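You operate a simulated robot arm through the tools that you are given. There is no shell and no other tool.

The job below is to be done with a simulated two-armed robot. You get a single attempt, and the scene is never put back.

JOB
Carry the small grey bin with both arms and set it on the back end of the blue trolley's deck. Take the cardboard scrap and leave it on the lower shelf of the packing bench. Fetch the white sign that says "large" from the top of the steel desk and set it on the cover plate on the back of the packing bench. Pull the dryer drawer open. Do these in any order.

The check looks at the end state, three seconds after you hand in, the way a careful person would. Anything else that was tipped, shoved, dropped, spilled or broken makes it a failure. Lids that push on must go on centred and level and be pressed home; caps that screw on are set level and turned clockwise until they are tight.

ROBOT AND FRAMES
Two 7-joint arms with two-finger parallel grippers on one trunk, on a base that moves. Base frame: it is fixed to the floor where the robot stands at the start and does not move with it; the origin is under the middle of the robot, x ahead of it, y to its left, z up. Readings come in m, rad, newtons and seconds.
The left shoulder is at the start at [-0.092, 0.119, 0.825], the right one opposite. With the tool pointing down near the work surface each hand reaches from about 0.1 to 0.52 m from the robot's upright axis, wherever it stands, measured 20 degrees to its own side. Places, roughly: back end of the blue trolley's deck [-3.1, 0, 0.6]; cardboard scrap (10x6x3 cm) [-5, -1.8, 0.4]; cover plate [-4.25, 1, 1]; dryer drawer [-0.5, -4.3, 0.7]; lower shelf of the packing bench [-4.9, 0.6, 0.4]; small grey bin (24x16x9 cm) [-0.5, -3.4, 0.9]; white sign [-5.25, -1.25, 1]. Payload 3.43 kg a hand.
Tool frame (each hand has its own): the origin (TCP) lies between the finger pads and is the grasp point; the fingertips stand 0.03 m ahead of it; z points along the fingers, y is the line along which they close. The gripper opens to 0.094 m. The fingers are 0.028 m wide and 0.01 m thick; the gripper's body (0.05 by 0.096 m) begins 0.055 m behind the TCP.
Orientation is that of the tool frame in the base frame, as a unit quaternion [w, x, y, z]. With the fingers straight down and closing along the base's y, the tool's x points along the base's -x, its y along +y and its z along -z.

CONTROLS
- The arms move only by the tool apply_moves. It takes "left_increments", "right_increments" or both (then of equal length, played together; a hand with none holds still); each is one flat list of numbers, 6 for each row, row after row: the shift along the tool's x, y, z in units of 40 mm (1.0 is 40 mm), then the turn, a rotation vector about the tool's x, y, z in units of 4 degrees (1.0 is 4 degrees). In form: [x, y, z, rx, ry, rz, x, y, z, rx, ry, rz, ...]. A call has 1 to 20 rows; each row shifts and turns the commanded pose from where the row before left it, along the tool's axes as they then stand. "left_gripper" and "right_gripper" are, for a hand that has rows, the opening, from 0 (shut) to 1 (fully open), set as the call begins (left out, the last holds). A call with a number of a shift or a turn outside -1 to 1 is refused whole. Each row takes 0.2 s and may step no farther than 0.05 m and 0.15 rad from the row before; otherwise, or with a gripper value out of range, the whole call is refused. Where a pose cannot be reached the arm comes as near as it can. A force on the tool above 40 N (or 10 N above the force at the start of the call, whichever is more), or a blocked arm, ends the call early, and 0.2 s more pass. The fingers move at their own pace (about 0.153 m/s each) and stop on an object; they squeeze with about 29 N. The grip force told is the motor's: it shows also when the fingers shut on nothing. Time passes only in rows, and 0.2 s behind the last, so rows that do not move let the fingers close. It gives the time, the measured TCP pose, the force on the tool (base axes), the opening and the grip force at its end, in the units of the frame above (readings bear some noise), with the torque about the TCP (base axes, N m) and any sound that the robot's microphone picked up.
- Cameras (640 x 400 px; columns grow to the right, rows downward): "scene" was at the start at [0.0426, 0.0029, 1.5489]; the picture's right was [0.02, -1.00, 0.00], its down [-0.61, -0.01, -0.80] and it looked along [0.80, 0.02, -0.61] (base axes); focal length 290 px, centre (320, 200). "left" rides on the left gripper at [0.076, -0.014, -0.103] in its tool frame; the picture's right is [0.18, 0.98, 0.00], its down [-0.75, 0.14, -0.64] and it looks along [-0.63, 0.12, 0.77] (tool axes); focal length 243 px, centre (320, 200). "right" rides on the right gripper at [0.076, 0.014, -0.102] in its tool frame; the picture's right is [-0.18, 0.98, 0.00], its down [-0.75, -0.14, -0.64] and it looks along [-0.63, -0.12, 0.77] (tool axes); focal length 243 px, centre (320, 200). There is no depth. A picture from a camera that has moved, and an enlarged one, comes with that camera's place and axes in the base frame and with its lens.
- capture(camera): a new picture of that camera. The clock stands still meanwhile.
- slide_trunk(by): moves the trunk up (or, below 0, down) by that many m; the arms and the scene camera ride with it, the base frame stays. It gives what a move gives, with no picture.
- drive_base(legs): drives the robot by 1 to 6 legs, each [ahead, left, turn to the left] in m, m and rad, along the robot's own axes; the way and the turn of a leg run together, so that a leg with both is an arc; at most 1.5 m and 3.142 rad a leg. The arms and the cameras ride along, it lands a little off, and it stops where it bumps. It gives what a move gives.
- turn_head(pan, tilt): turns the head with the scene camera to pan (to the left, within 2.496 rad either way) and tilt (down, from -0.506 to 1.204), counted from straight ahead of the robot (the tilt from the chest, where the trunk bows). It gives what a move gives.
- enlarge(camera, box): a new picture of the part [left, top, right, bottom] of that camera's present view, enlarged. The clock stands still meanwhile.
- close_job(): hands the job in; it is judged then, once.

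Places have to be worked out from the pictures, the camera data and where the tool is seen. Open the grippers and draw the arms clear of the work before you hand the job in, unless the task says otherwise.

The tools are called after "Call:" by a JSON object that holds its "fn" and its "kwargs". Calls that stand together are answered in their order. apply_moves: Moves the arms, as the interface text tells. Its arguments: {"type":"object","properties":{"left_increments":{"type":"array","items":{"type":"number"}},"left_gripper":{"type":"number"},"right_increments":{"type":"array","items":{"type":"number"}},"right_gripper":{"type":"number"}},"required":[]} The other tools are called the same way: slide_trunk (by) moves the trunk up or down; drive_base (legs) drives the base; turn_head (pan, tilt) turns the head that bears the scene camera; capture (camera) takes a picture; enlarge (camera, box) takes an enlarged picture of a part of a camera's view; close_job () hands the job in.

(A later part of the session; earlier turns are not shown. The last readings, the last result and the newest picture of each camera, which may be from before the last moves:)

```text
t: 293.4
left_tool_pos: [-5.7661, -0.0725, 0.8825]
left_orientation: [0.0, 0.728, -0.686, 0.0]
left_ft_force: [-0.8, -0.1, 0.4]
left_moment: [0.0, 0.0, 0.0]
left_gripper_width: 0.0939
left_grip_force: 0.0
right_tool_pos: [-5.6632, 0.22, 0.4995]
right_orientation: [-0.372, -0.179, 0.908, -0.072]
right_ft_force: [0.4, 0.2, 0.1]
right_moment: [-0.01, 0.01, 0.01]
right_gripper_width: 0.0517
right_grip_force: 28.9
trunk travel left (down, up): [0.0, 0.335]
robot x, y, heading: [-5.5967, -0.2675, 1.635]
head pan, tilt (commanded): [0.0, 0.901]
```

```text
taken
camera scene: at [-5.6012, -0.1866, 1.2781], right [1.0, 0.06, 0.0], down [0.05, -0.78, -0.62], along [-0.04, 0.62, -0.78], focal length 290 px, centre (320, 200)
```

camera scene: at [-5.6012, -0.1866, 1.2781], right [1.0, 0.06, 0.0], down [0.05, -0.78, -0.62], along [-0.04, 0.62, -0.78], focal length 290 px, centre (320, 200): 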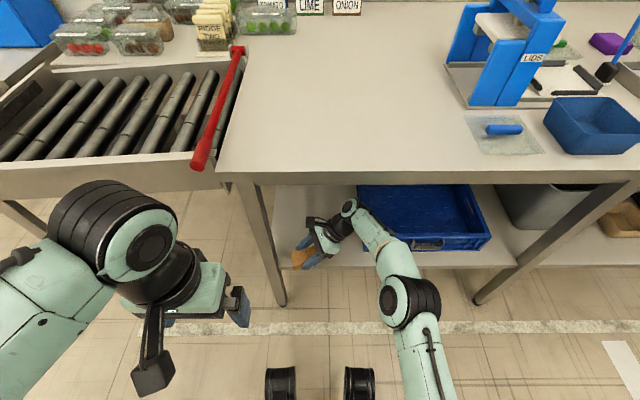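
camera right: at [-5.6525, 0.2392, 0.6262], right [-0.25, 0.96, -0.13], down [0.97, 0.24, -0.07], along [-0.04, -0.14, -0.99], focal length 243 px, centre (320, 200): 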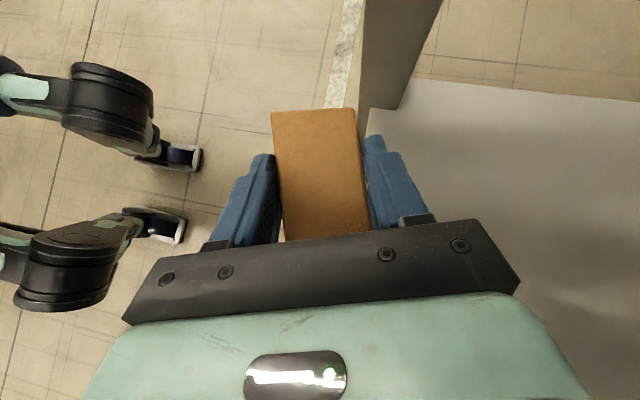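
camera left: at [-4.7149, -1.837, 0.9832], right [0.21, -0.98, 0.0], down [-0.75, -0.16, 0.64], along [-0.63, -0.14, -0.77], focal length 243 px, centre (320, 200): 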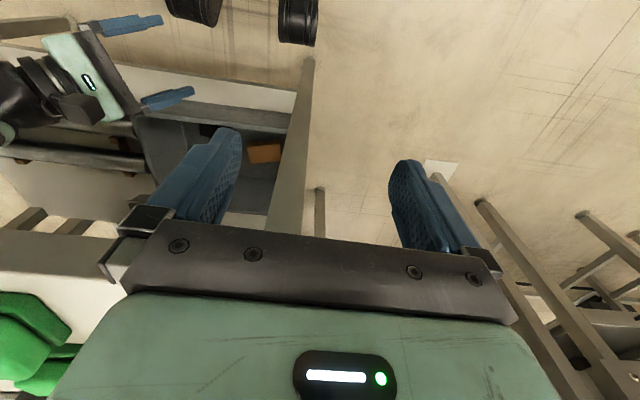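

Aligned: the shelf edge is just ahead of the scrap. I drive forward another 0.115 m so the scrap is over the shelf.

Call:
{"fn": "drive_base", "kwargs": {"legs": [[0.115, -0.005, 0]]}}

Call:
{"fn": "capture", "kwargs": {"camera": "right"}}

Call:
{"fn": "capture", "kwargs": {"camera": "scene"}}

```text
t: 294.6
left_tool_pos: [-5.7668, 0.0397, 0.8809]
left_orientation: [0.0, 0.728, -0.686, 0.0]
left_ft_force: [0.1, -0.7, -0.5]
left_moment: [-0.02, 0.0, -0.02]
left_gripper_width: 0.0938
left_grip_force: 0.0
right_tool_pos: [-5.6657, 0.3349, 0.4996]
right_orientation: [-0.372, -0.18, 0.908, -0.072]
right_ft_force: [-0.5, 0.1, -0.9]
right_moment: [0.0, -0.01, -0.02]
right_gripper_width: 0.0513
right_grip_force: 28.9
trunk travel left (down, up): [0.0, 0.335]
robot x, y, heading: [-5.5977, -0.1528, 1.627]
head pan, tilt (commanded): [0.0, 0.901]
```

```text
taken
camera right: at [-5.6541, 0.3539, 0.6262], right [-0.25, 0.96, -0.13], down [0.97, 0.24, -0.07], along [-0.04, -0.14, -0.99], focal length 243 px, centre (320, 200)
```

right: 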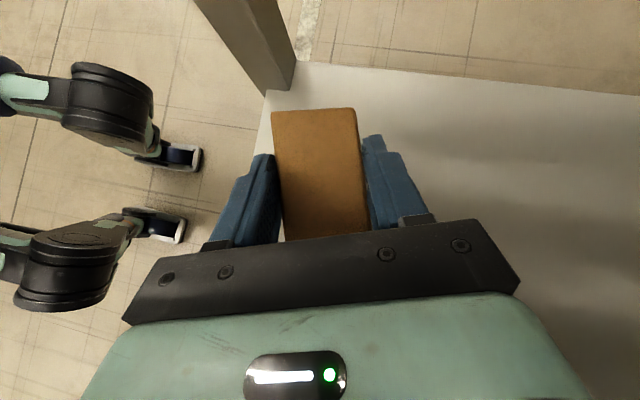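

```text
taken
camera scene: at [-5.603, -0.0719, 1.2781], right [1.0, 0.06, 0.0], down [0.05, -0.78, -0.62], along [-0.04, 0.62, -0.78], focal length 290 px, centre (320, 200)
```

scene: 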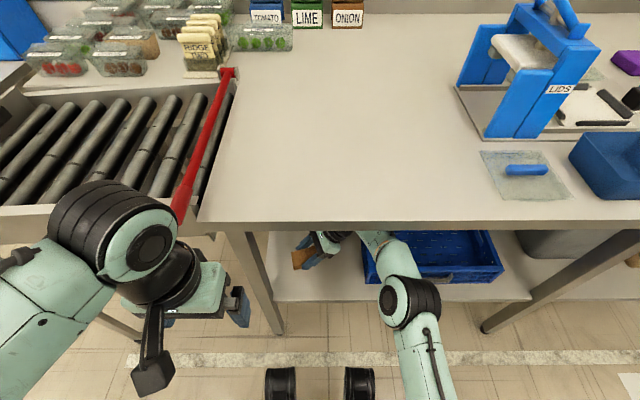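

The scrap is fully over the shelf, about 5 cm inside the edge. I lower it 6 cm, then approach contact in small steps.

Call:
{"fn": "apply_moves", "kwargs": {"right_increments": [-0.35, 0, 0.357, 0, 0, 0, -0.35, 0, 0.357, 0, 0, 0, -0.35, 0, 0.357, 0, 0, 0, 0, 0, 0, 0, 0, 0]}}

Call:
{"fn": "capture", "kwargs": {"camera": "right"}}

Call:
{"fn": "enlarge", "kwargs": {"camera": "scene", "box": [230, 215, 430, 335]}}

```text
t: 295.6
left_tool_pos: [-5.7665, 0.0396, 0.8817]
left_orientation: [-0.002, 0.728, -0.685, 0.0]
left_ft_force: [-0.2, 1.2, -0.5]
left_moment: [0.0, -0.03, 0.02]
left_gripper_width: 0.0941
left_grip_force: 0.0
right_tool_pos: [-5.666, 0.3349, 0.44]
right_orientation: [-0.372, -0.18, 0.908, -0.072]
right_ft_force: [0.0, -0.6, -0.2]
right_moment: [-0.01, -0.01, 0.02]
right_gripper_width: 0.0517
right_grip_force: 29.1
trunk travel left (down, up): [0.0, 0.335]
robot x, y, heading: [-5.5982, -0.1534, 1.627]
head pan, tilt (commanded): [0.0, 0.901]
```

```text
taken
camera right: at [-5.654, 0.3536, 0.5666], right [-0.25, 0.96, -0.13], down [0.97, 0.24, -0.07], along [-0.04, -0.14, -0.99], focal length 243 px, centre (320, 200)
```

right: 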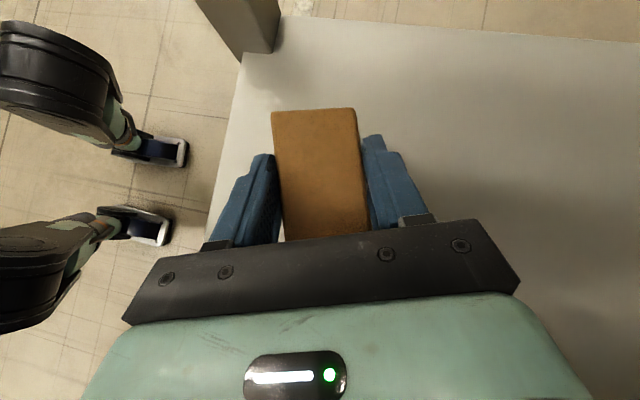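

```text
3.20 times, centred on (330, 275) of scene
camera zoom: at [-5.603, -0.0723, 1.2781], right [1.0, 0.06, 0.0], down [0.05, -0.78, -0.62], along [-0.04, 0.62, -0.78], focal length 928 px, centre (288, -40)
```

zoom: 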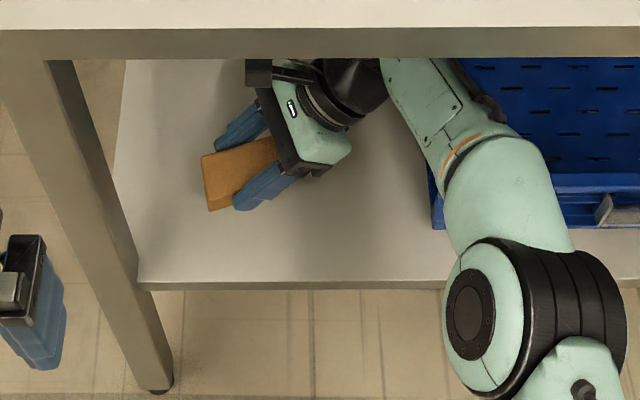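

Good position over bare shelf. I lower in 5 mm rows toward contact.

Call:
{"fn": "apply_moves", "kwargs": {"right_increments": [-0.0875, 0, 0.089, 0, 0, 0, -0.0875, 0, 0.089, 0, 0, 0, -0.0875, 0, 0.089, 0, 0, 0, -0.0875, 0, 0.089, 0, 0, 0, 0, 0, 0, 0, 0, 0]}}

```text
t: 296.8
left_tool_pos: [-5.7659, 0.0387, 0.8811]
left_orientation: [-0.002, 0.727, -0.686, 0.0]
left_ft_force: [-0.4, 0.2, 0.1]
left_moment: [-0.01, -0.01, 0.0]
left_gripper_width: 0.0941
left_grip_force: 0.1
right_tool_pos: [-5.6654, 0.3354, 0.4199]
right_orientation: [-0.372, -0.179, 0.908, -0.071]
right_ft_force: [0.7, -0.3, -0.3]
right_moment: [-0.02, -0.02, 0.02]
right_gripper_width: 0.0515
right_grip_force: 29.0
trunk travel left (down, up): [0.0, 0.335]
robot x, y, heading: [-5.5979, -0.1537, 1.627]
head pan, tilt (commanded): [0.0, 0.901]
```

No contact at 0.420; continuing in 4 mm rows.

Call:
{"fn": "apply_moves", "kwargs": {"right_increments": [-0.07, 0, 0.071, 0, 0, 0, 0, 0, 0, 0, 0, 0, -0.07, 0, 0.071, 0, 0, 0, 0, 0, 0, 0, 0, 0]}}

```text
t: 297.8
left_tool_pos: [-5.7665, 0.0399, 0.8823]
left_orientation: [-0.002, 0.728, -0.686, 0.0]
left_ft_force: [0.1, -0.9, 0.0]
left_moment: [0.03, 0.0, 0.0]
left_gripper_width: 0.094
left_grip_force: 0.2
right_tool_pos: [-5.6647, 0.3336, 0.4122]
right_orientation: [-0.372, -0.18, 0.908, -0.071]
right_ft_force: [0.6, -0.5, 1.1]
right_moment: [-0.01, 0.04, -0.01]
right_gripper_width: 0.0516
right_grip_force: 28.6
trunk travel left (down, up): [0.0, 0.335]
robot x, y, heading: [-5.5959, -0.154, 1.633]
head pan, tilt (commanded): [0.0, 0.901]
```

Maybe a first hint of contact (1 N). I go on in 3 mm rows.

Call:
{"fn": "apply_moves", "kwargs": {"right_increments": [-0.053, 0, 0.053, 0, 0, 0, 0, 0, 0, 0, 0, 0]}}

Call:
{"fn": "capture", "kwargs": {"camera": "right"}}

```text
t: 298.4
left_tool_pos: [-5.7659, 0.0382, 0.8814]
left_orientation: [-0.001, 0.728, -0.686, -0.001]
left_ft_force: [-0.1, 0.6, -1.0]
left_moment: [-0.01, 0.0, -0.02]
left_gripper_width: 0.0941
left_grip_force: 0.1
right_tool_pos: [-5.6649, 0.3331, 0.4111]
right_orientation: [-0.373, -0.18, 0.907, -0.069]
right_ft_force: [2.2, 2.1, 19.5]
right_moment: [0.02, -0.22, -0.03]
right_gripper_width: 0.0515
right_grip_force: 28.8
trunk travel left (down, up): [0.0, 0.335]
robot x, y, heading: [-5.5966, -0.1526, 1.626]
head pan, tilt (commanded): [0.0, 0.901]
```

```text
taken
camera right: at [-5.6538, 0.3524, 0.5385], right [-0.25, 0.96, -0.12], down [0.97, 0.24, -0.07], along [-0.04, -0.13, -0.99], focal length 243 px, centre (320, 200)
```

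right: 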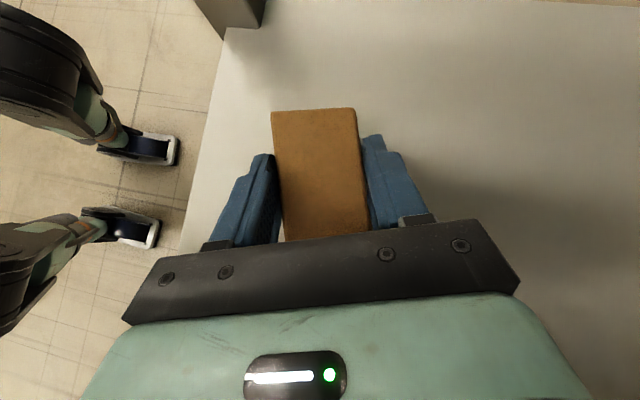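

Contact: 19.5 N upward, the scrap is on the shelf. I open the gripper.

Call:
{"fn": "apply_moves", "kwargs": {"right_increments": [0.02, 0, -0.02, 0, 0, 0, 0, 0, 0, 0, 0, 0, 0, 0, 0, 0, 0, 0], "right_gripper": 0.85}}

Call:
{"fn": "capture", "kwargs": {"camera": "right"}}

```text
t: 299.2
left_tool_pos: [-5.7659, 0.0394, 0.8818]
left_orientation: [0.0, 0.728, -0.685, -0.001]
left_ft_force: [0.2, 1.3, -0.4]
left_moment: [-0.01, -0.01, -0.03]
left_gripper_width: 0.0938
left_grip_force: 0.0
right_tool_pos: [-5.6646, 0.3337, 0.4101]
right_orientation: [-0.372, -0.179, 0.908, -0.069]
right_ft_force: [1.1, 12.3, 15.0]
right_moment: [-0.23, -0.15, 0.12]
right_gripper_width: 0.0741
right_grip_force: 0.1
trunk travel left (down, up): [0.0, 0.335]
robot x, y, heading: [-5.6015, -0.1534, 1.633]
head pan, tilt (commanded): [0.0, 0.901]
```

```text
taken
camera right: at [-5.6539, 0.3525, 0.5379], right [-0.25, 0.96, -0.12], down [0.97, 0.24, -0.07], along [-0.04, -0.14, -0.99], focal length 243 px, centre (320, 200)
```

right: 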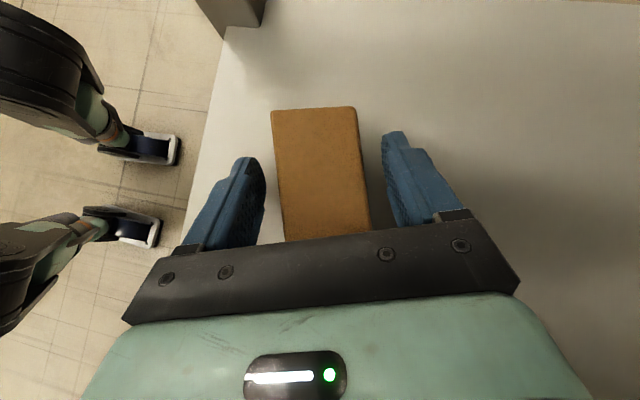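

The scrap is released. I raise the hand straight up 9 cm, then back the base out with the arm as is.

Call:
{"fn": "apply_moves", "kwargs": {"right_increments": [0.175, 0, -0.178, 0, 0, 0, 0.35, 0, -0.357, 0, 0, 0, 0.35, 0, -0.357, 0, 0, 0, 0.35, 0, -0.357, 0, 0, 0, 0.35, 0, -0.357, 0, 0, 0, 0, 0, 0, 0, 0, 0]}}

Call:
{"fn": "capture", "kwargs": {"camera": "right"}}

Call:
{"fn": "drive_base", "kwargs": {"legs": [[-0.32, 0, 0]]}}

Call:
{"fn": "capture", "kwargs": {"camera": "scene"}}

```text
t: 300.6
left_tool_pos: [-5.7658, 0.0408, 0.8811]
left_orientation: [-0.001, 0.729, -0.685, 0.0]
left_ft_force: [0.6, 0.8, 0.4]
left_moment: [0.02, -0.04, -0.02]
left_gripper_width: 0.0939
left_grip_force: 0.1
right_tool_pos: [-5.6647, 0.3359, 0.5007]
right_orientation: [-0.372, -0.179, 0.908, -0.071]
right_ft_force: [0.7, -1.3, 0.6]
right_moment: [0.02, -0.03, 0.02]
right_gripper_width: 0.0801
right_grip_force: 0.1
trunk travel left (down, up): [0.0, 0.335]
robot x, y, heading: [-5.5958, -0.1538, 1.631]
head pan, tilt (commanded): [0.0, 0.901]
```

```text
taken
camera right: at [-5.6529, 0.3542, 0.6277], right [-0.25, 0.96, -0.13], down [0.97, 0.24, -0.07], along [-0.04, -0.14, -0.99], focal length 243 px, centre (320, 200)
```

right: 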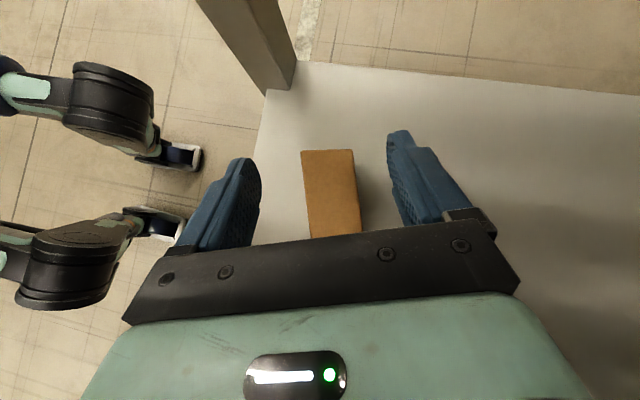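

```text
t: 302.7
left_tool_pos: [-5.7473, -0.2806, 0.8817]
left_orientation: [-0.002, 0.729, -0.685, -0.001]
left_ft_force: [-0.7, -0.2, -0.1]
left_moment: [0.01, -0.01, 0.0]
left_gripper_width: 0.094
left_grip_force: 0.0
right_tool_pos: [-5.6462, 0.0163, 0.5004]
right_orientation: [-0.372, -0.181, 0.908, -0.072]
right_ft_force: [-0.2, -0.2, -0.3]
right_moment: [0.0, 0.01, -0.04]
right_gripper_width: 0.0798
right_grip_force: 0.1
trunk travel left (down, up): [0.0, 0.335]
robot x, y, heading: [-5.5778, -0.4737, 1.633]
head pan, tilt (commanded): [0.0, 0.901]
```

```text
taken
camera scene: at [-5.5842, -0.3914, 1.2781], right [1.0, 0.06, 0.0], down [0.05, -0.78, -0.62], along [-0.04, 0.62, -0.78], focal length 290 px, centre (320, 200)
```

scene: 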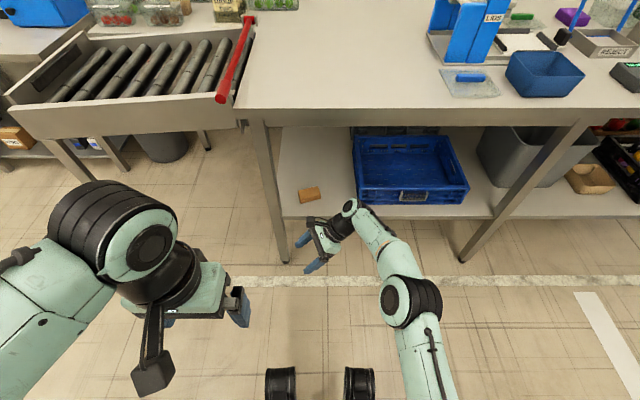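

The scrap rests on the shelf. Now the sign: I raise the trunk and bring the right hand back to vertical with normal yaw.

Call:
{"fn": "slide_trunk", "kwargs": {"by": 0.25}}

Call:
{"fn": "apply_moves", "kwargs": {"right_increments": [0, 0, 0, 0, -1, 0, 0, 0, 0, 0, -1, 0, 0, 0, 0, 0, -1, 0, 0, 0, 0, 0, -1, 0, 0, 0, 0, 0, -1, 0, 0, 0, 0, 0, -1, 0, 0, 0, 0, 0, -1, 0, 0, 0, 0, 0, -1, 0, 0, 0, 0, 0, -1, 0, 0, 0, 0, 0, -1, 0, 0, 0, 0, 0, -1, 0, 0, 0, 0, 0, 0, 0], "right_gripper": 1.0}}

Call:
{"fn": "apply_moves", "kwargs": {"right_increments": [0, 0, 0, 0, 0, -1, 0, 0, 0, 0, 0, -1, 0, 0, 0, 0, 0, -1, 0, 0, 0, 0, 0, -1, 0, 0, 0, 0, 0, -1, 0, 0, 0, 0, 0, -1, 0, 0, 0, 0, 0, -1, 0, 0, 0, 0, 0, -1, 0, 0, 0, 0, 0, -1, 0, 0, 0, 0, 0, -1, 0, 0, 0, 0, 0, -1, 0, 0, 0, 0, 0, -1, 0, 0, 0, 0, 0, -1, 0, 0, 0, 0, 0, -1, 0, 0, 0, 0, 0, -1, 0, 0, 0, 0, 0, -1, 0, 0, 0, 0, 0, -1, 0, 0, 0, 0, 0, -1]}}

```text
t: 305.3
left_tool_pos: [-5.7486, -0.2793, 1.1313]
left_orientation: [-0.001, 0.728, -0.686, 0.001]
left_ft_force: [-0.5, -0.3, -0.1]
left_moment: [0.01, 0.03, -0.02]
left_gripper_width: 0.0941
left_grip_force: 0.1
right_tool_pos: [-5.647, 0.0241, 0.7579]
right_orientation: [-0.37, -0.183, 0.908, -0.068]
right_ft_force: [-0.7, -0.4, -1.0]
right_moment: [0.04, 0.0, 0.01]
right_gripper_width: 0.08
right_grip_force: 0.0
trunk travel left (down, up): [-0.25, 0.085]
robot x, y, heading: [-5.5769, -0.4703, 1.632]
head pan, tilt (commanded): [0.0, 0.901]
```

```text
t: 307.9
left_tool_pos: [-5.7481, -0.2798, 1.1309]
left_orientation: [0.0, 0.728, -0.685, 0.001]
left_ft_force: [-0.9, -0.9, -0.5]
left_moment: [-0.02, 0.02, 0.01]
left_gripper_width: 0.0937
left_grip_force: 0.0
right_tool_pos: [-5.6519, 0.0422, 0.7564]
right_orientation: [-0.004, -0.196, 0.981, 0.005]
right_ft_force: [0.2, 0.3, 1.2]
right_moment: [0.03, -0.01, 0.0]
right_gripper_width: 0.0938
right_grip_force: 0.0
right hand out of reach, approached as far as the arm can: row 2, 3, 5, 7
trunk travel left (down, up): [-0.25, 0.085]
robot x, y, heading: [-5.5787, -0.4747, 1.628]
head pan, tilt (commanded): [0.0, 0.901]
```

```text
t: 311.7
left_tool_pos: [-5.7481, -0.2806, 1.131]
left_orientation: [-0.001, 0.728, -0.685, 0.001]
left_ft_force: [-0.2, -0.2, 0.3]
left_moment: [0.0, 0.01, 0.02]
left_gripper_width: 0.0938
left_grip_force: 0.1
right_tool_pos: [-5.6518, 0.0418, 0.7564]
right_orientation: [0.0, 0.735, -0.678, -0.005]
right_ft_force: [0.2, 1.3, -0.2]
right_moment: [-0.01, -0.03, -0.01]
right_gripper_width: 0.0937
right_grip_force: 0.0
trunk travel left (down, up): [-0.25, 0.085]
robot x, y, heading: [-5.5784, -0.4701, 1.634]
head pan, tilt (commanded): [0.0, 0.901]
```

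The right hand is vertical again. I pull it back, out to the right and up to a safe carrying height.

Call:
{"fn": "apply_moves", "kwargs": {"right_increments": [0.58, -0.47, -0.9, 0, 0, 0, 0.58, -0.47, -0.9, 0, 0, 0, 0.58, -0.47, -0.9, 0, 0, 0, 0.58, -0.47, -0.9, 0, 0, 0, 0.58, -0.47, -0.9, 0, 0, 0, 0.58, -0.47, -0.9, 0, 0, 0, 0.58, -0.47, -0.9, 0, 0, 0, 0.58, -0.47, -0.9, 0, 0, 0, 0.58, -0.47, -0.9, 0, 0, 0, 0.58, -0.47, -0.9, 0, 0, 0, 0, 0, 0, 0, 0, 0]}}

Call:
{"fn": "turn_head", "kwargs": {"pan": -2.3, "tilt": 0.5}}

Call:
{"fn": "capture", "kwargs": {"camera": "scene"}}

```text
t: 314.1
left_tool_pos: [-5.7489, -0.2795, 1.1307]
left_orientation: [-0.001, 0.728, -0.686, 0.001]
left_ft_force: [0.1, -0.8, 0.4]
left_moment: [0.01, -0.04, -0.01]
left_gripper_width: 0.0938
left_grip_force: 0.1
right_tool_pos: [-5.4879, -0.0445, 1.1468]
right_orientation: [0.001, 0.734, -0.679, -0.008]
right_ft_force: [0.9, -0.3, 0.1]
right_moment: [0.03, 0.01, 0.0]
right_gripper_width: 0.0941
right_grip_force: 0.1
right hand out of reach, approached as far as the arm can: row 1, 2, 3, 4, 5, 6, 7, 8
trunk travel left (down, up): [-0.25, 0.085]
robot x, y, heading: [-5.5758, -0.4761, 1.635]
head pan, tilt (commanded): [0.0, 0.901]
```

```text
t: 316.2
left_tool_pos: [-5.7477, -0.2808, 1.1318]
left_orientation: [-0.001, 0.728, -0.686, 0.0]
left_ft_force: [-0.2, -0.3, -1.1]
left_moment: [0.01, 0.02, -0.02]
left_gripper_width: 0.094
left_grip_force: 0.1
right_tool_pos: [-5.4882, -0.0438, 1.1455]
right_orientation: [0.0, 0.734, -0.679, -0.007]
right_ft_force: [1.0, -0.4, 0.0]
right_moment: [-0.02, -0.03, 0.02]
right_gripper_width: 0.0942
right_grip_force: 0.0
trunk travel left (down, up): [-0.25, 0.085]
robot x, y, heading: [-5.5799, -0.4719, 1.629]
head pan, tilt (commanded): [-2.3, 0.499]
```

```text
taken
camera scene: at [-5.5052, -0.5717, 1.5624], right [-0.62, -0.79, 0.0], down [-0.38, 0.3, -0.88], along [0.69, -0.54, -0.48], focal length 290 px, centre (320, 200)
```

scene: 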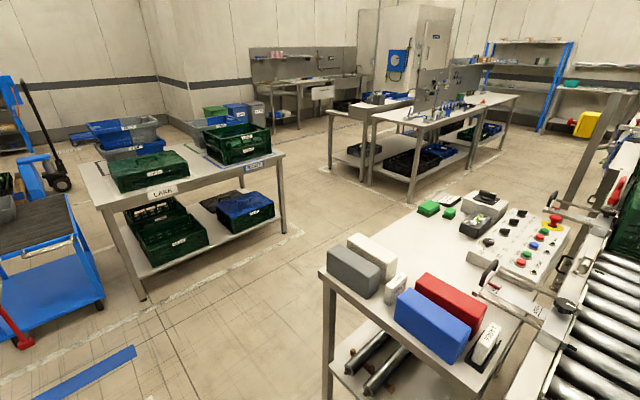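

From behind I can see both white signs: one between the block pairs, the other near the desk's back corner beside the red/blue blocks. I enlarge them.

Call:
{"fn": "enlarge", "kwargs": {"camera": "scene", "box": [330, 240, 530, 390]}}

```text
2.67 times, centred on (430, 315) of scene
camera zoom: at [-5.5052, -0.5717, 1.5624], right [-0.62, -0.79, 0.0], down [-0.38, 0.3, -0.88], along [0.69, -0.54, -0.48], focal length 773 px, centre (27, -107)
```

zoom: 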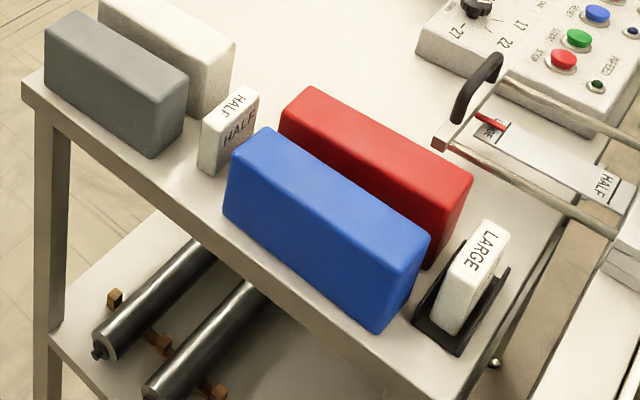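

The sign reading "LARGE" is a white block standing in a black holder at the desk's back-right corner. I turn round to face the desk's right side with hands high.

Call:
{"fn": "drive_base", "kwargs": {"legs": [[0, 0, -1.57], [0, 0, -1.57]]}}

Call:
{"fn": "turn_head", "kwargs": {"pan": 0.2, "tilt": 0.85}}

Call:
{"fn": "capture", "kwargs": {"camera": "scene"}}

```text
t: 324.3
left_tool_pos: [-5.4118, -0.6681, 1.1305]
left_orientation: [-0.001, 0.689, 0.725, -0.001]
left_ft_force: [0.0, 0.1, -0.3]
left_moment: [0.03, -0.02, 0.0]
left_gripper_width: 0.0937
left_grip_force: 0.0
right_tool_pos: [-5.6759, -0.8997, 1.1469]
right_orientation: [0.007, 0.683, 0.73, 0.0]
right_ft_force: [0.2, -0.4, 0.2]
right_moment: [-0.03, 0.0, -0.05]
right_gripper_width: 0.0941
right_grip_force: 0.1
trunk travel left (down, up): [-0.25, 0.085]
robot x, y, heading: [-5.5818, -0.4721, -1.519]
head pan, tilt (commanded): [-2.3, 0.499]
```

```text
t: 326.6
left_tool_pos: [-5.4113, -0.6686, 1.1312]
left_orientation: [-0.001, 0.69, 0.724, -0.001]
left_ft_force: [0.2, 0.5, 0.0]
left_moment: [0.0, -0.02, -0.01]
left_gripper_width: 0.0939
left_grip_force: 0.0
right_tool_pos: [-5.675, -0.9005, 1.1469]
right_orientation: [0.007, 0.683, 0.73, 0.001]
right_ft_force: [-0.3, 0.6, -0.7]
right_moment: [0.01, -0.03, 0.01]
right_gripper_width: 0.0941
right_grip_force: 0.0
trunk travel left (down, up): [-0.25, 0.085]
robot x, y, heading: [-5.5804, -0.4766, -1.527]
head pan, tilt (commanded): [0.201, 0.85]
```

```text
taken
camera scene: at [-5.5622, -0.5038, 1.5325], right [-0.97, -0.25, 0.0], down [-0.18, 0.73, -0.66], along [0.16, -0.64, -0.75], focal length 290 px, centre (320, 200)
```

scene: 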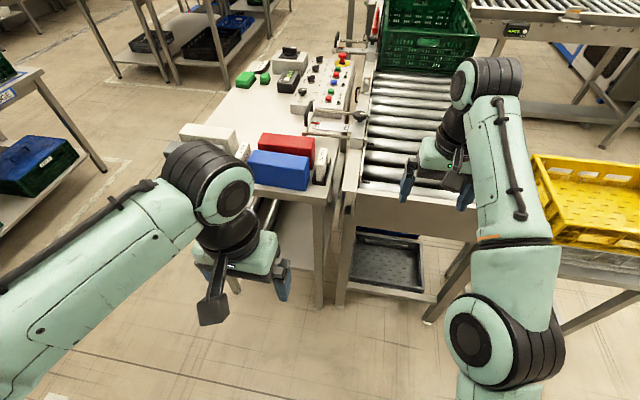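

I face the desk's right side now; the sign is just left of centre. I enlarge.

Call:
{"fn": "enlarge", "kwargs": {"camera": "scene", "box": [230, 110, 390, 220]}}

Call:
{"fn": "capture", "kwargs": {"camera": "left"}}

```text
3.64 times, centred on (310, 165) of scene
camera zoom: at [-5.5622, -0.5038, 1.5325], right [-0.97, -0.25, 0.0], down [-0.18, 0.73, -0.66], along [0.16, -0.64, -0.75], focal length 1054 px, centre (356, 327)
```

zoom: 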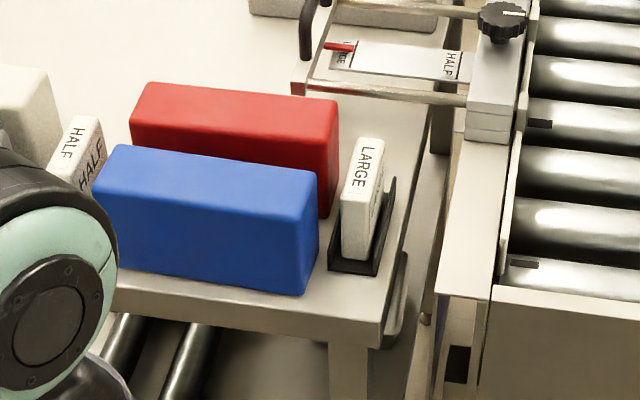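

```text
taken
camera left: at [-5.4305, -0.5923, 1.2332], right [0.97, 0.23, 0.0], down [0.18, -0.75, 0.64], along [0.15, -0.63, -0.77], focal length 243 px, centre (320, 200)
```

left: 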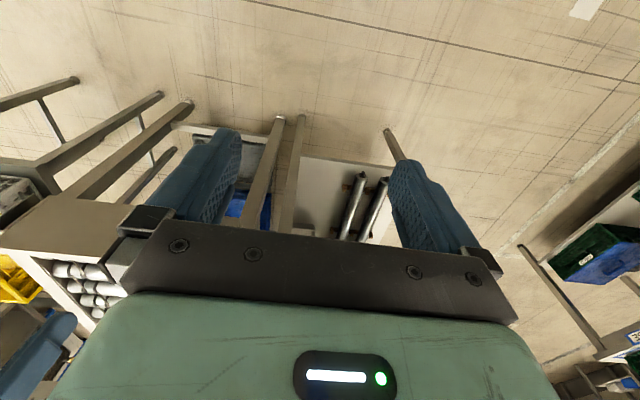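

The sign is a block about 3 cm thick (x), 7 cm long (y) and 7 cm tall (z 0.90–0.97), centred near [-5.41,-1.155]; I'll grip its 7 cm length from above with the left hand yawed 90°, camera toward the conveyor side. I rotate the left hand and pull the right hand back.

Call:
{"fn": "apply_moves", "kwargs": {"left_increments": [0, 0, 0, 0, 0, -1, 0, 0, 0, 0, 0, -1, 0, 0, 0, 0, 0, -1, 0, 0, 0, 0, 0, -1, 0, 0, 0, 0, 0, -1, 0, 0, 0, 0, 0, -1, 0, 0, 0, 0, 0, -1, 0, 0, 0, 0, 0, -1, 0, 0, 0, 0, 0, -1, 0, 0, 0, 0, 0, -1, 0, 0, 0, 0, 0, -1, 0, 0, 0, 0, 0, -1, 0, 0, 0, 0, 0, -1, 0, 0, 0, 0, 0, -1, 0, 0, 0, 0, 0, -1, 0, 0, 0, 0, 0, -1, 0, 0, 0, 0, 0, -1, 0, 0, 0, 0, 0, -1, 0, 0, 0, 0, 0, -1, 0, 0, 0, 0, 0, -1], "right_increments": [0.8, 0, 0, 0, 0, 0, 0.8, 0, 0, 0, 0, 0, 0.8, 0, 0, 0, 0, 0, 0.8, 0, 0, 0, 0, 0, 0, 0, 0, 0, 0, 0, 0, 0, 0, 0, 0, 0, 0, 0, 0, 0, 0, 0, 0, 0, 0, 0, 0, 0, 0, 0, 0, 0, 0, 0, 0, 0, 0, 0, 0, 0, 0, 0, 0, 0, 0, 0, 0, 0, 0, 0, 0, 0, 0, 0, 0, 0, 0, 0, 0, 0, 0, 0, 0, 0, 0, 0, 0, 0, 0, 0, 0, 0, 0, 0, 0, 0, 0, 0, 0, 0, 0, 0, 0, 0, 0, 0, 0, 0, 0, 0, 0, 0, 0, 0, 0, 0, 0, 0, 0, 0]}}

Call:
{"fn": "capture", "kwargs": {"camera": "scene"}}

```text
t: 330.8
left_tool_pos: [-5.4114, -0.6686, 1.1313]
left_orientation: [0.0, 0.062, 0.998, -0.002]
left_ft_force: [0.4, -0.5, 1.1]
left_moment: [0.0, 0.02, 0.02]
left_gripper_width: 0.0941
left_grip_force: 0.1
right_tool_pos: [-5.6873, -0.772, 1.1449]
right_orientation: [0.008, 0.683, 0.731, 0.001]
right_ft_force: [-0.1, 0.2, -0.2]
right_moment: [0.0, -0.03, 0.01]
right_gripper_width: 0.0939
right_grip_force: 0.0
trunk travel left (down, up): [-0.25, 0.085]
robot x, y, heading: [-5.5782, -0.472, -1.524]
head pan, tilt (commanded): [0.201, 0.85]
```

```text
taken
camera scene: at [-5.5622, -0.5037, 1.5325], right [-0.97, -0.25, 0.0], down [-0.18, 0.73, -0.66], along [0.16, -0.64, -0.75], focal length 290 px, centre (320, 200)
```

scene: 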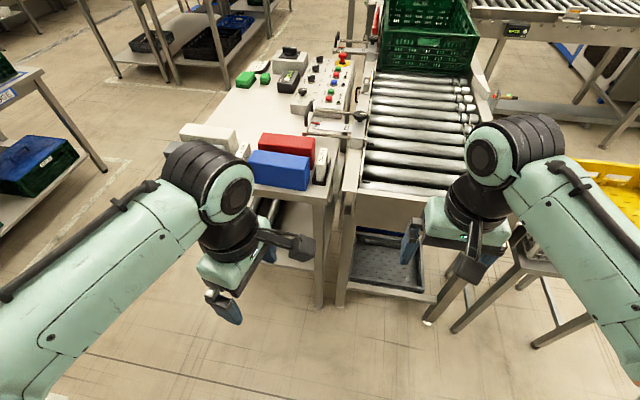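

The left hand's closing axis is about 11° short of the sign's axis (parallel to the desk). I finish the yaw and drive 0.22 m closer.

Call:
{"fn": "apply_moves", "kwargs": {"left_increments": [0, 0, 0, 0, 0, -0.9, 0, 0, 0, 0, 0, -0.9, 0, 0, 0, 0, 0, -0.9, 0, 0, 0, 0, 0, 0]}}

Call:
{"fn": "drive_base", "kwargs": {"legs": [[0.2, 0, 0]]}}

Call:
{"fn": "turn_head", "kwargs": {"pan": 0.2, "tilt": 0.95}}

Call:
{"fn": "capture", "kwargs": {"camera": "scene"}}

Call:
{"fn": "enlarge", "kwargs": {"camera": "scene", "box": [240, 120, 400, 230]}}

Call:
{"fn": "capture", "kwargs": {"camera": "left"}}

```text
t: 331.8
left_tool_pos: [-5.4123, -0.6702, 1.1314]
left_orientation: [-0.001, -0.031, 1.0, -0.001]
left_ft_force: [0.1, 0.3, 0.1]
left_moment: [0.01, 0.01, 0.03]
left_gripper_width: 0.0938
left_grip_force: 0.2
right_tool_pos: [-5.6855, -0.7721, 1.1445]
right_orientation: [0.007, 0.683, 0.73, 0.0]
right_ft_force: [0.5, 0.2, 0.1]
right_moment: [0.0, -0.04, 0.01]
right_gripper_width: 0.0939
right_grip_force: 0.1
trunk travel left (down, up): [-0.25, 0.085]
robot x, y, heading: [-5.576, -0.4695, -1.529]
head pan, tilt (commanded): [0.201, 0.85]
```

```text
t: 333.4
left_tool_pos: [-5.4038, -0.8689, 1.132]
left_orientation: [-0.001, -0.03, 1.0, 0.0]
left_ft_force: [0.3, -0.1, 0.8]
left_moment: [-0.03, 0.0, -0.01]
left_gripper_width: 0.0941
left_grip_force: 0.1
right_tool_pos: [-5.6787, -0.9716, 1.1447]
right_orientation: [0.008, 0.684, 0.73, 0.001]
right_ft_force: [-0.1, -0.6, -0.4]
right_moment: [0.0, -0.01, -0.02]
right_gripper_width: 0.0942
right_grip_force: 0.1
trunk travel left (down, up): [-0.25, 0.085]
robot x, y, heading: [-5.5702, -0.6708, -1.523]
head pan, tilt (commanded): [0.201, 0.85]
```

```text
t: 334.1
left_tool_pos: [-5.4033, -0.8669, 1.1327]
left_orientation: [0.0, -0.031, 1.0, -0.001]
left_ft_force: [0.6, 0.2, 0.8]
left_moment: [-0.01, 0.01, 0.02]
left_gripper_width: 0.0939
left_grip_force: 0.0
right_tool_pos: [-5.6775, -0.9705, 1.1453]
right_orientation: [0.008, 0.684, 0.729, 0.001]
right_ft_force: [-0.6, 0.9, -0.5]
right_moment: [0.03, 0.02, -0.02]
right_gripper_width: 0.0938
right_grip_force: 0.0
trunk travel left (down, up): [-0.25, 0.085]
robot x, y, heading: [-5.5681, -0.6683, -1.519]
head pan, tilt (commanded): [0.201, 0.949]
```

```text
taken
camera scene: at [-5.5541, -0.6973, 1.525], right [-0.97, -0.24, 0.0], down [-0.2, 0.79, -0.58], along [0.14, -0.56, -0.81], focal length 290 px, centre (320, 200)
```

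scene: 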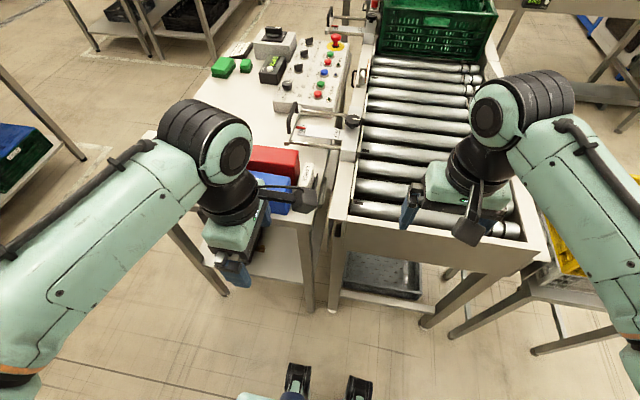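

```text
3.64 times, centred on (320, 175) of scene
camera zoom: at [-5.5541, -0.6973, 1.525], right [-0.97, -0.24, 0.0], down [-0.2, 0.79, -0.58], along [0.14, -0.56, -0.81], focal length 1054 px, centre (320, 291)
```

zoom: 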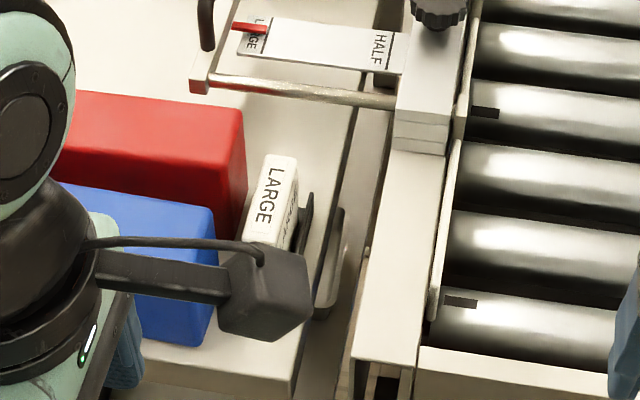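

```text
taken
camera left: at [-5.4786, -0.8858, 1.2337], right [-0.24, 0.97, 0.0], down [0.74, 0.19, 0.64], along [0.62, 0.16, -0.77], focal length 243 px, centre (320, 200)
```

left: 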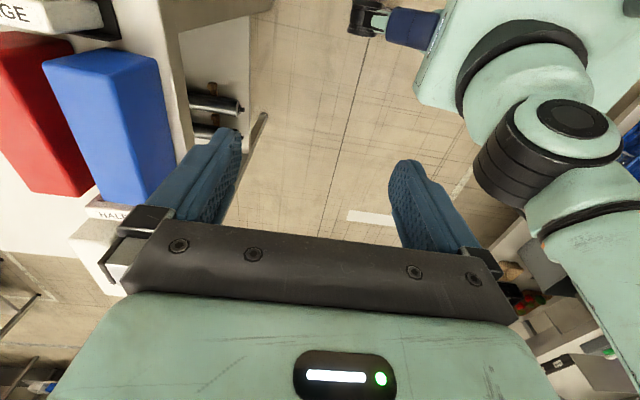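

Triangulating again: sign centre about [-5.411,-1.144], top at z≈0.98. I move the left hand above it at z 1.05.

Call:
{"fn": "apply_moves", "kwargs": {"left_increments": [0.079, -0.8625, 0.259, 0, 0, 0, 0.079, -0.8625, 0.259, 0, 0, 0, 0.079, -0.8625, 0.259, 0, 0, 0, 0.079, -0.8625, 0.259, 0, 0, 0, 0.079, -0.8625, 0.259, 0, 0, 0, 0.079, -0.8625, 0.259, 0, 0, 0, 0.079, -0.8625, 0.259, 0, 0, 0, 0.079, -0.8625, 0.259, 0, 0, 0, 0, 0, 0, 0, 0, 0], "left_gripper": 1.0}}

Call:
{"fn": "capture", "kwargs": {"camera": "left"}}

Call:
{"fn": "capture", "kwargs": {"camera": "scene"}}

```text
t: 336.1
left_tool_pos: [-5.4115, -1.1455, 1.0507]
left_orientation: [0.0, -0.029, 1.0, -0.002]
left_ft_force: [0.3, 1.1, -0.6]
left_moment: [-0.01, -0.01, 0.04]
left_gripper_width: 0.0941
left_grip_force: 0.1
right_tool_pos: [-5.6768, -0.9704, 1.1444]
right_orientation: [0.008, 0.684, 0.729, -0.001]
right_ft_force: [0.3, -0.6, 0.5]
right_moment: [-0.03, 0.0, 0.02]
right_gripper_width: 0.094
right_grip_force: 0.0
trunk travel left (down, up): [-0.25, 0.085]
robot x, y, heading: [-5.5731, -0.6738, -1.53]
head pan, tilt (commanded): [0.201, 0.949]
```

```text
taken
camera left: at [-5.4874, -1.1635, 1.1518], right [-0.24, 0.97, 0.0], down [0.74, 0.19, 0.64], along [0.62, 0.15, -0.77], focal length 243 px, centre (320, 200)
```

left: 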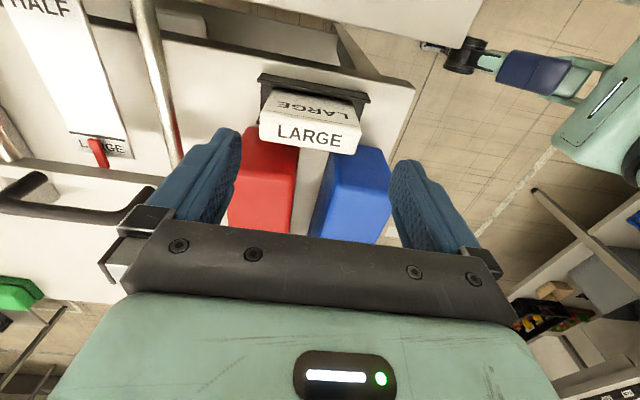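

```text
taken
camera scene: at [-5.5537, -0.6962, 1.525], right [-0.97, -0.24, 0.0], down [-0.2, 0.79, -0.58], along [0.14, -0.56, -0.81], focal length 290 px, centre (320, 200)
```

scene: 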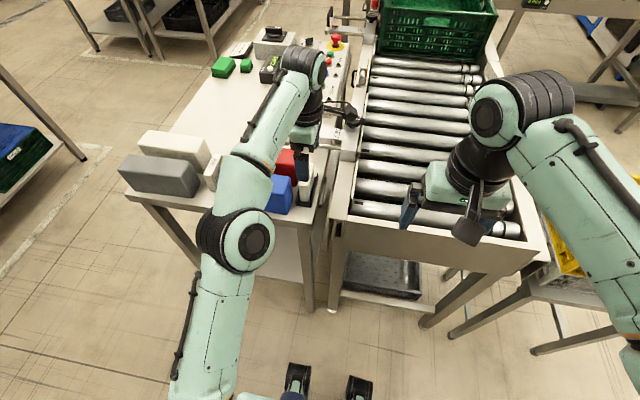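

The wrist camera shows the LARGE sign right below between the fingers. I zoom to fine-tune centring.

Call:
{"fn": "enlarge", "kwargs": {"camera": "left", "box": [220, 60, 420, 185]}}

```text
3.20 times, centred on (320, 122) of left
camera zoom: at [-5.4874, -1.1635, 1.1518], right [-0.24, 0.97, 0.0], down [0.74, 0.19, 0.64], along [0.62, 0.15, -0.77], focal length 776 px, centre (320, 448)
```

zoom: 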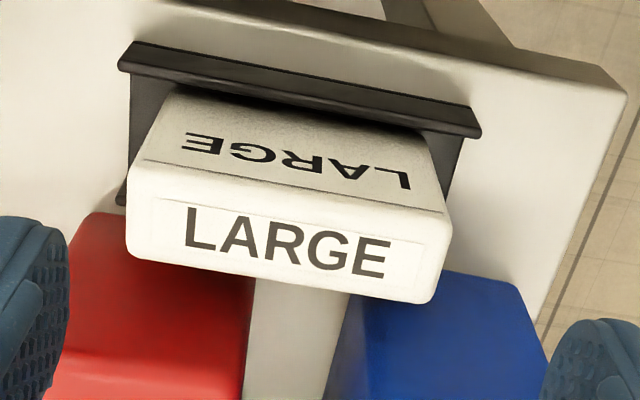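

The sign is 7.3 cm long and parallel to my closing axis, 8 mm off centre. I correct that and lower to z 0.95.

Call:
{"fn": "apply_moves", "kwargs": {"left_increments": [-0.03, -0.2, 0, 0, 0, 0, 0, 0, 0.5, 0, 0, 0, 0, 0, 0.5, 0, 0, 0, 0, 0, 0.5, 0, 0, 0, 0, 0, 0.5, 0, 0, 0, 0, 0, 0.45, 0, 0, 0, 0, 0, 0, 0, 0, 0]}}

Call:
{"fn": "capture", "kwargs": {"camera": "left"}}

```text
t: 337.6
left_tool_pos: [-5.4118, -1.1534, 0.9531]
left_orientation: [-0.002, -0.031, 1.0, -0.004]
left_ft_force: [2.5, -0.4, 31.0]
left_moment: [1.54, 0.36, -0.16]
left_gripper_width: 0.0937
left_grip_force: 0.1
right_tool_pos: [-5.6768, -0.9687, 1.1447]
right_orientation: [0.008, 0.683, 0.73, 0.0]
right_ft_force: [0.8, 0.2, 0.1]
right_moment: [0.01, 0.03, 0.01]
right_gripper_width: 0.0939
right_grip_force: 0.0
trunk travel left (down, up): [-0.25, 0.085]
robot x, y, heading: [-5.5671, -0.6722, -1.523]
head pan, tilt (commanded): [0.201, 0.949]
```

```text
taken
camera left: at [-5.4864, -1.1702, 1.0567], right [-0.24, 0.97, -0.01], down [0.75, 0.19, 0.64], along [0.62, 0.15, -0.77], focal length 243 px, centre (320, 200)
```

left: 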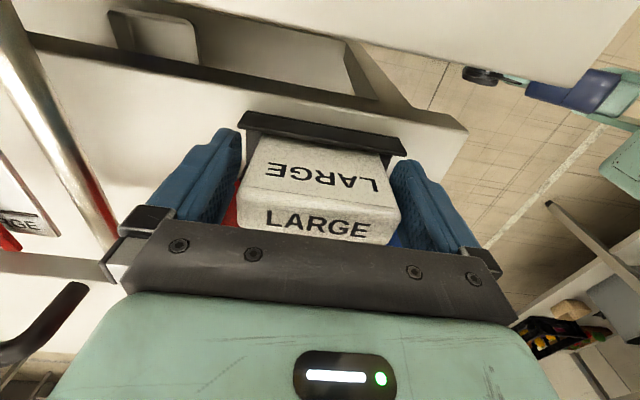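

The near fingertip pressed on something at its +y end - the holder's back plate sticking out past the sign. I raise 1.5 cm, shift 7 mm away from the plate (+x), and look.

Call:
{"fn": "apply_moves", "kwargs": {"left_increments": [0, 0, -0.4, 0, 0, 0, -0.18, 0, 0, 0, 0, 0, 0, 0, 0, 0, 0, 0]}}

Call:
{"fn": "enlarge", "kwargs": {"camera": "left", "box": [200, 80, 460, 260]}}

```text
t: 338.4
left_tool_pos: [-5.4041, -1.1526, 0.9652]
left_orientation: [0.001, -0.03, 1.0, 0.0]
left_ft_force: [-0.2, 0.6, -0.1]
left_moment: [-0.01, 0.0, 0.02]
left_gripper_width: 0.0941
left_grip_force: 0.1
right_tool_pos: [-5.6772, -0.9703, 1.1446]
right_orientation: [0.007, 0.684, 0.73, 0.001]
right_ft_force: [0.5, 0.6, -0.7]
right_moment: [0.0, -0.03, 0.0]
right_gripper_width: 0.094
right_grip_force: 0.0
trunk travel left (down, up): [-0.25, 0.085]
robot x, y, heading: [-5.5665, -0.6725, -1.523]
head pan, tilt (commanded): [0.201, 0.949]
```

```text
2.22 times, centred on (330, 170) of left
camera zoom: at [-5.4793, -1.1705, 1.0678], right [-0.24, 0.97, 0.0], down [0.74, 0.19, 0.64], along [0.62, 0.16, -0.77], focal length 539 px, centre (298, 267)
```

zoom: 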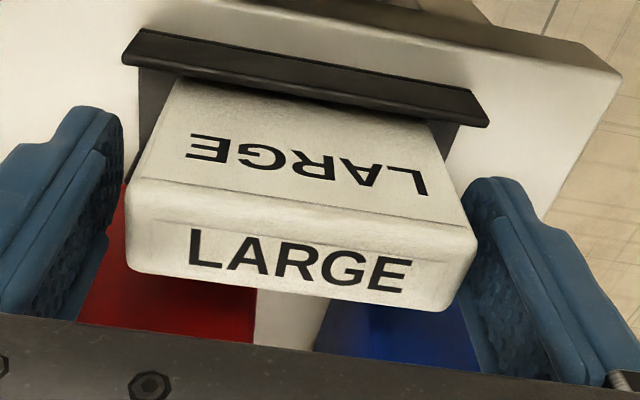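

The plate's face is at x≈-5.427 and now 9 mm clear of the fingers. I shift 3 mm in +y to centre on the sign and lower again.

Call:
{"fn": "apply_moves", "kwargs": {"left_increments": [0, 0.075, 0, 0, 0, 0, 0, 0, 0.25, 0, 0, 0, 0, 0, 0.25, 0, 0, 0, 0, 0, 0, 0, 0, 0]}}

Call:
{"fn": "enlarge", "kwargs": {"camera": "left", "box": [200, 80, 460, 260]}}

```text
t: 339.4
left_tool_pos: [-5.4034, -1.1494, 0.9469]
left_orientation: [-0.001, -0.031, 1.0, -0.001]
left_ft_force: [0.1, -0.3, 0.7]
left_moment: [-0.02, 0.01, 0.0]
left_gripper_width: 0.0941
left_grip_force: 0.0
right_tool_pos: [-5.6773, -0.9709, 1.144]
right_orientation: [0.007, 0.684, 0.73, 0.0]
right_ft_force: [0.1, -0.5, -0.2]
right_moment: [-0.01, 0.02, 0.03]
right_gripper_width: 0.0941
right_grip_force: 0.0
trunk travel left (down, up): [-0.25, 0.085]
robot x, y, heading: [-5.5678, -0.6727, -1.525]
head pan, tilt (commanded): [0.201, 0.949]
```

```text
2.22 times, centred on (330, 170) of left
camera zoom: at [-5.479, -1.1676, 1.0487], right [-0.24, 0.97, 0.0], down [0.74, 0.19, 0.64], along [0.62, 0.16, -0.77], focal length 539 px, centre (298, 267)
```

zoom: 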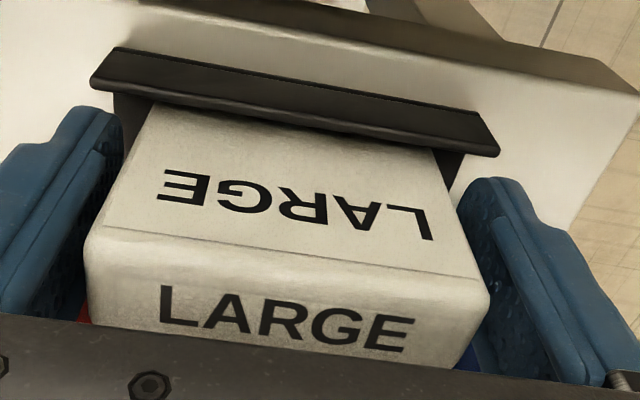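

The fingers straddle the sign with no contact. I close the left gripper.

Call:
{"fn": "apply_moves", "kwargs": {"left_increments": [0, 0, 0, 0, 0, 0, 0, 0, 0, 0, 0, 0, 0, 0, 0, 0, 0, 0], "left_gripper": 0.0}}

Call:
{"fn": "capture", "kwargs": {"camera": "left"}}

```text
t: 340.2
left_tool_pos: [-5.403, -1.1494, 0.9457]
left_orientation: [0.0, -0.03, 1.0, 0.0]
left_ft_force: [0.4, -0.2, -0.3]
left_moment: [0.03, 0.04, 0.03]
left_gripper_width: 0.0839
left_grip_force: 29.1
right_tool_pos: [-5.678, -0.9713, 1.1435]
right_orientation: [0.008, 0.684, 0.73, 0.0]
right_ft_force: [0.6, -0.3, 0.1]
right_moment: [0.0, -0.01, 0.0]
right_gripper_width: 0.094
right_grip_force: 0.1
trunk travel left (down, up): [-0.25, 0.085]
robot x, y, heading: [-5.5674, -0.6744, -1.525]
head pan, tilt (commanded): [0.201, 0.949]
```

```text
taken
camera left: at [-5.4789, -1.1676, 1.0488], right [-0.24, 0.97, 0.0], down [0.74, 0.19, 0.64], along [0.62, 0.16, -0.77], focal length 243 px, centre (320, 200)
```

left: 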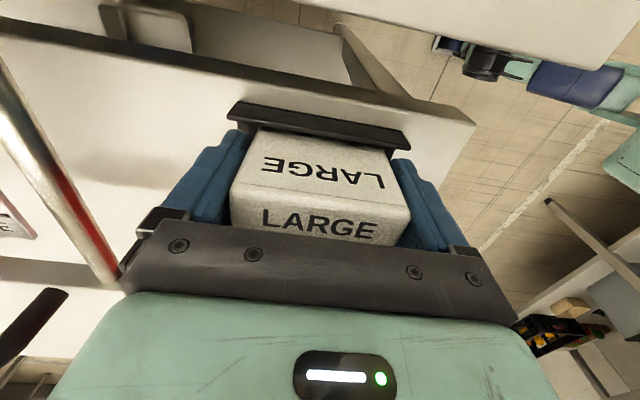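

The sign is gripped across 84 mm at 29 N. I lift slowly and check the holder stays on the desk.

Call:
{"fn": "apply_moves", "kwargs": {"left_increments": [0, 0, -0.3, 0, 0, 0, 0, 0, -0.4, 0, 0, 0, 0, 0, -0.5, 0, 0, 0, 0, 0, -0.6, 0, 0, 0, 0, 0, 0, 0, 0, 0]}}

Call:
{"fn": "capture", "kwargs": {"camera": "left"}}

Call:
{"fn": "capture", "kwargs": {"camera": "scene"}}

```text
t: 341.4
left_tool_pos: [-5.4015, -1.1502, 1.0195]
left_orientation: [0.0, -0.03, 1.0, -0.001]
left_ft_force: [-0.5, -0.3, -1.2]
left_moment: [0.01, -0.02, 0.01]
left_gripper_width: 0.0839
left_grip_force: 29.1
right_tool_pos: [-5.6776, -0.9707, 1.144]
right_orientation: [0.007, 0.683, 0.73, 0.001]
right_ft_force: [0.4, 0.0, -0.6]
right_moment: [0.0, 0.02, 0.0]
right_gripper_width: 0.0939
right_grip_force: 0.1
trunk travel left (down, up): [-0.25, 0.085]
robot x, y, heading: [-5.5673, -0.6726, -1.526]
head pan, tilt (commanded): [0.201, 0.949]
```

```text
taken
camera left: at [-5.4779, -1.1689, 1.121], right [-0.24, 0.97, 0.0], down [0.74, 0.19, 0.64], along [0.62, 0.16, -0.77], focal length 243 px, centre (320, 200)
```

left: 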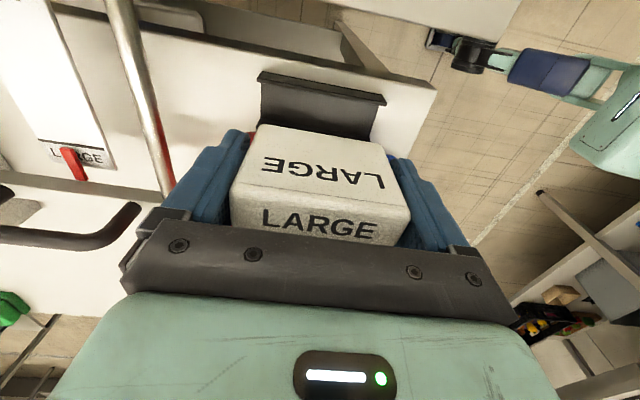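

```text
taken
camera scene: at [-5.554, -0.6973, 1.5249], right [-0.97, -0.24, 0.0], down [-0.2, 0.79, -0.58], along [0.14, -0.56, -0.81], focal length 290 px, centre (320, 200)
```

scene: 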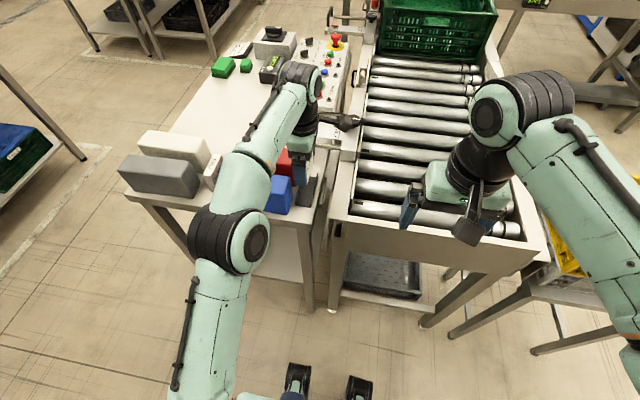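

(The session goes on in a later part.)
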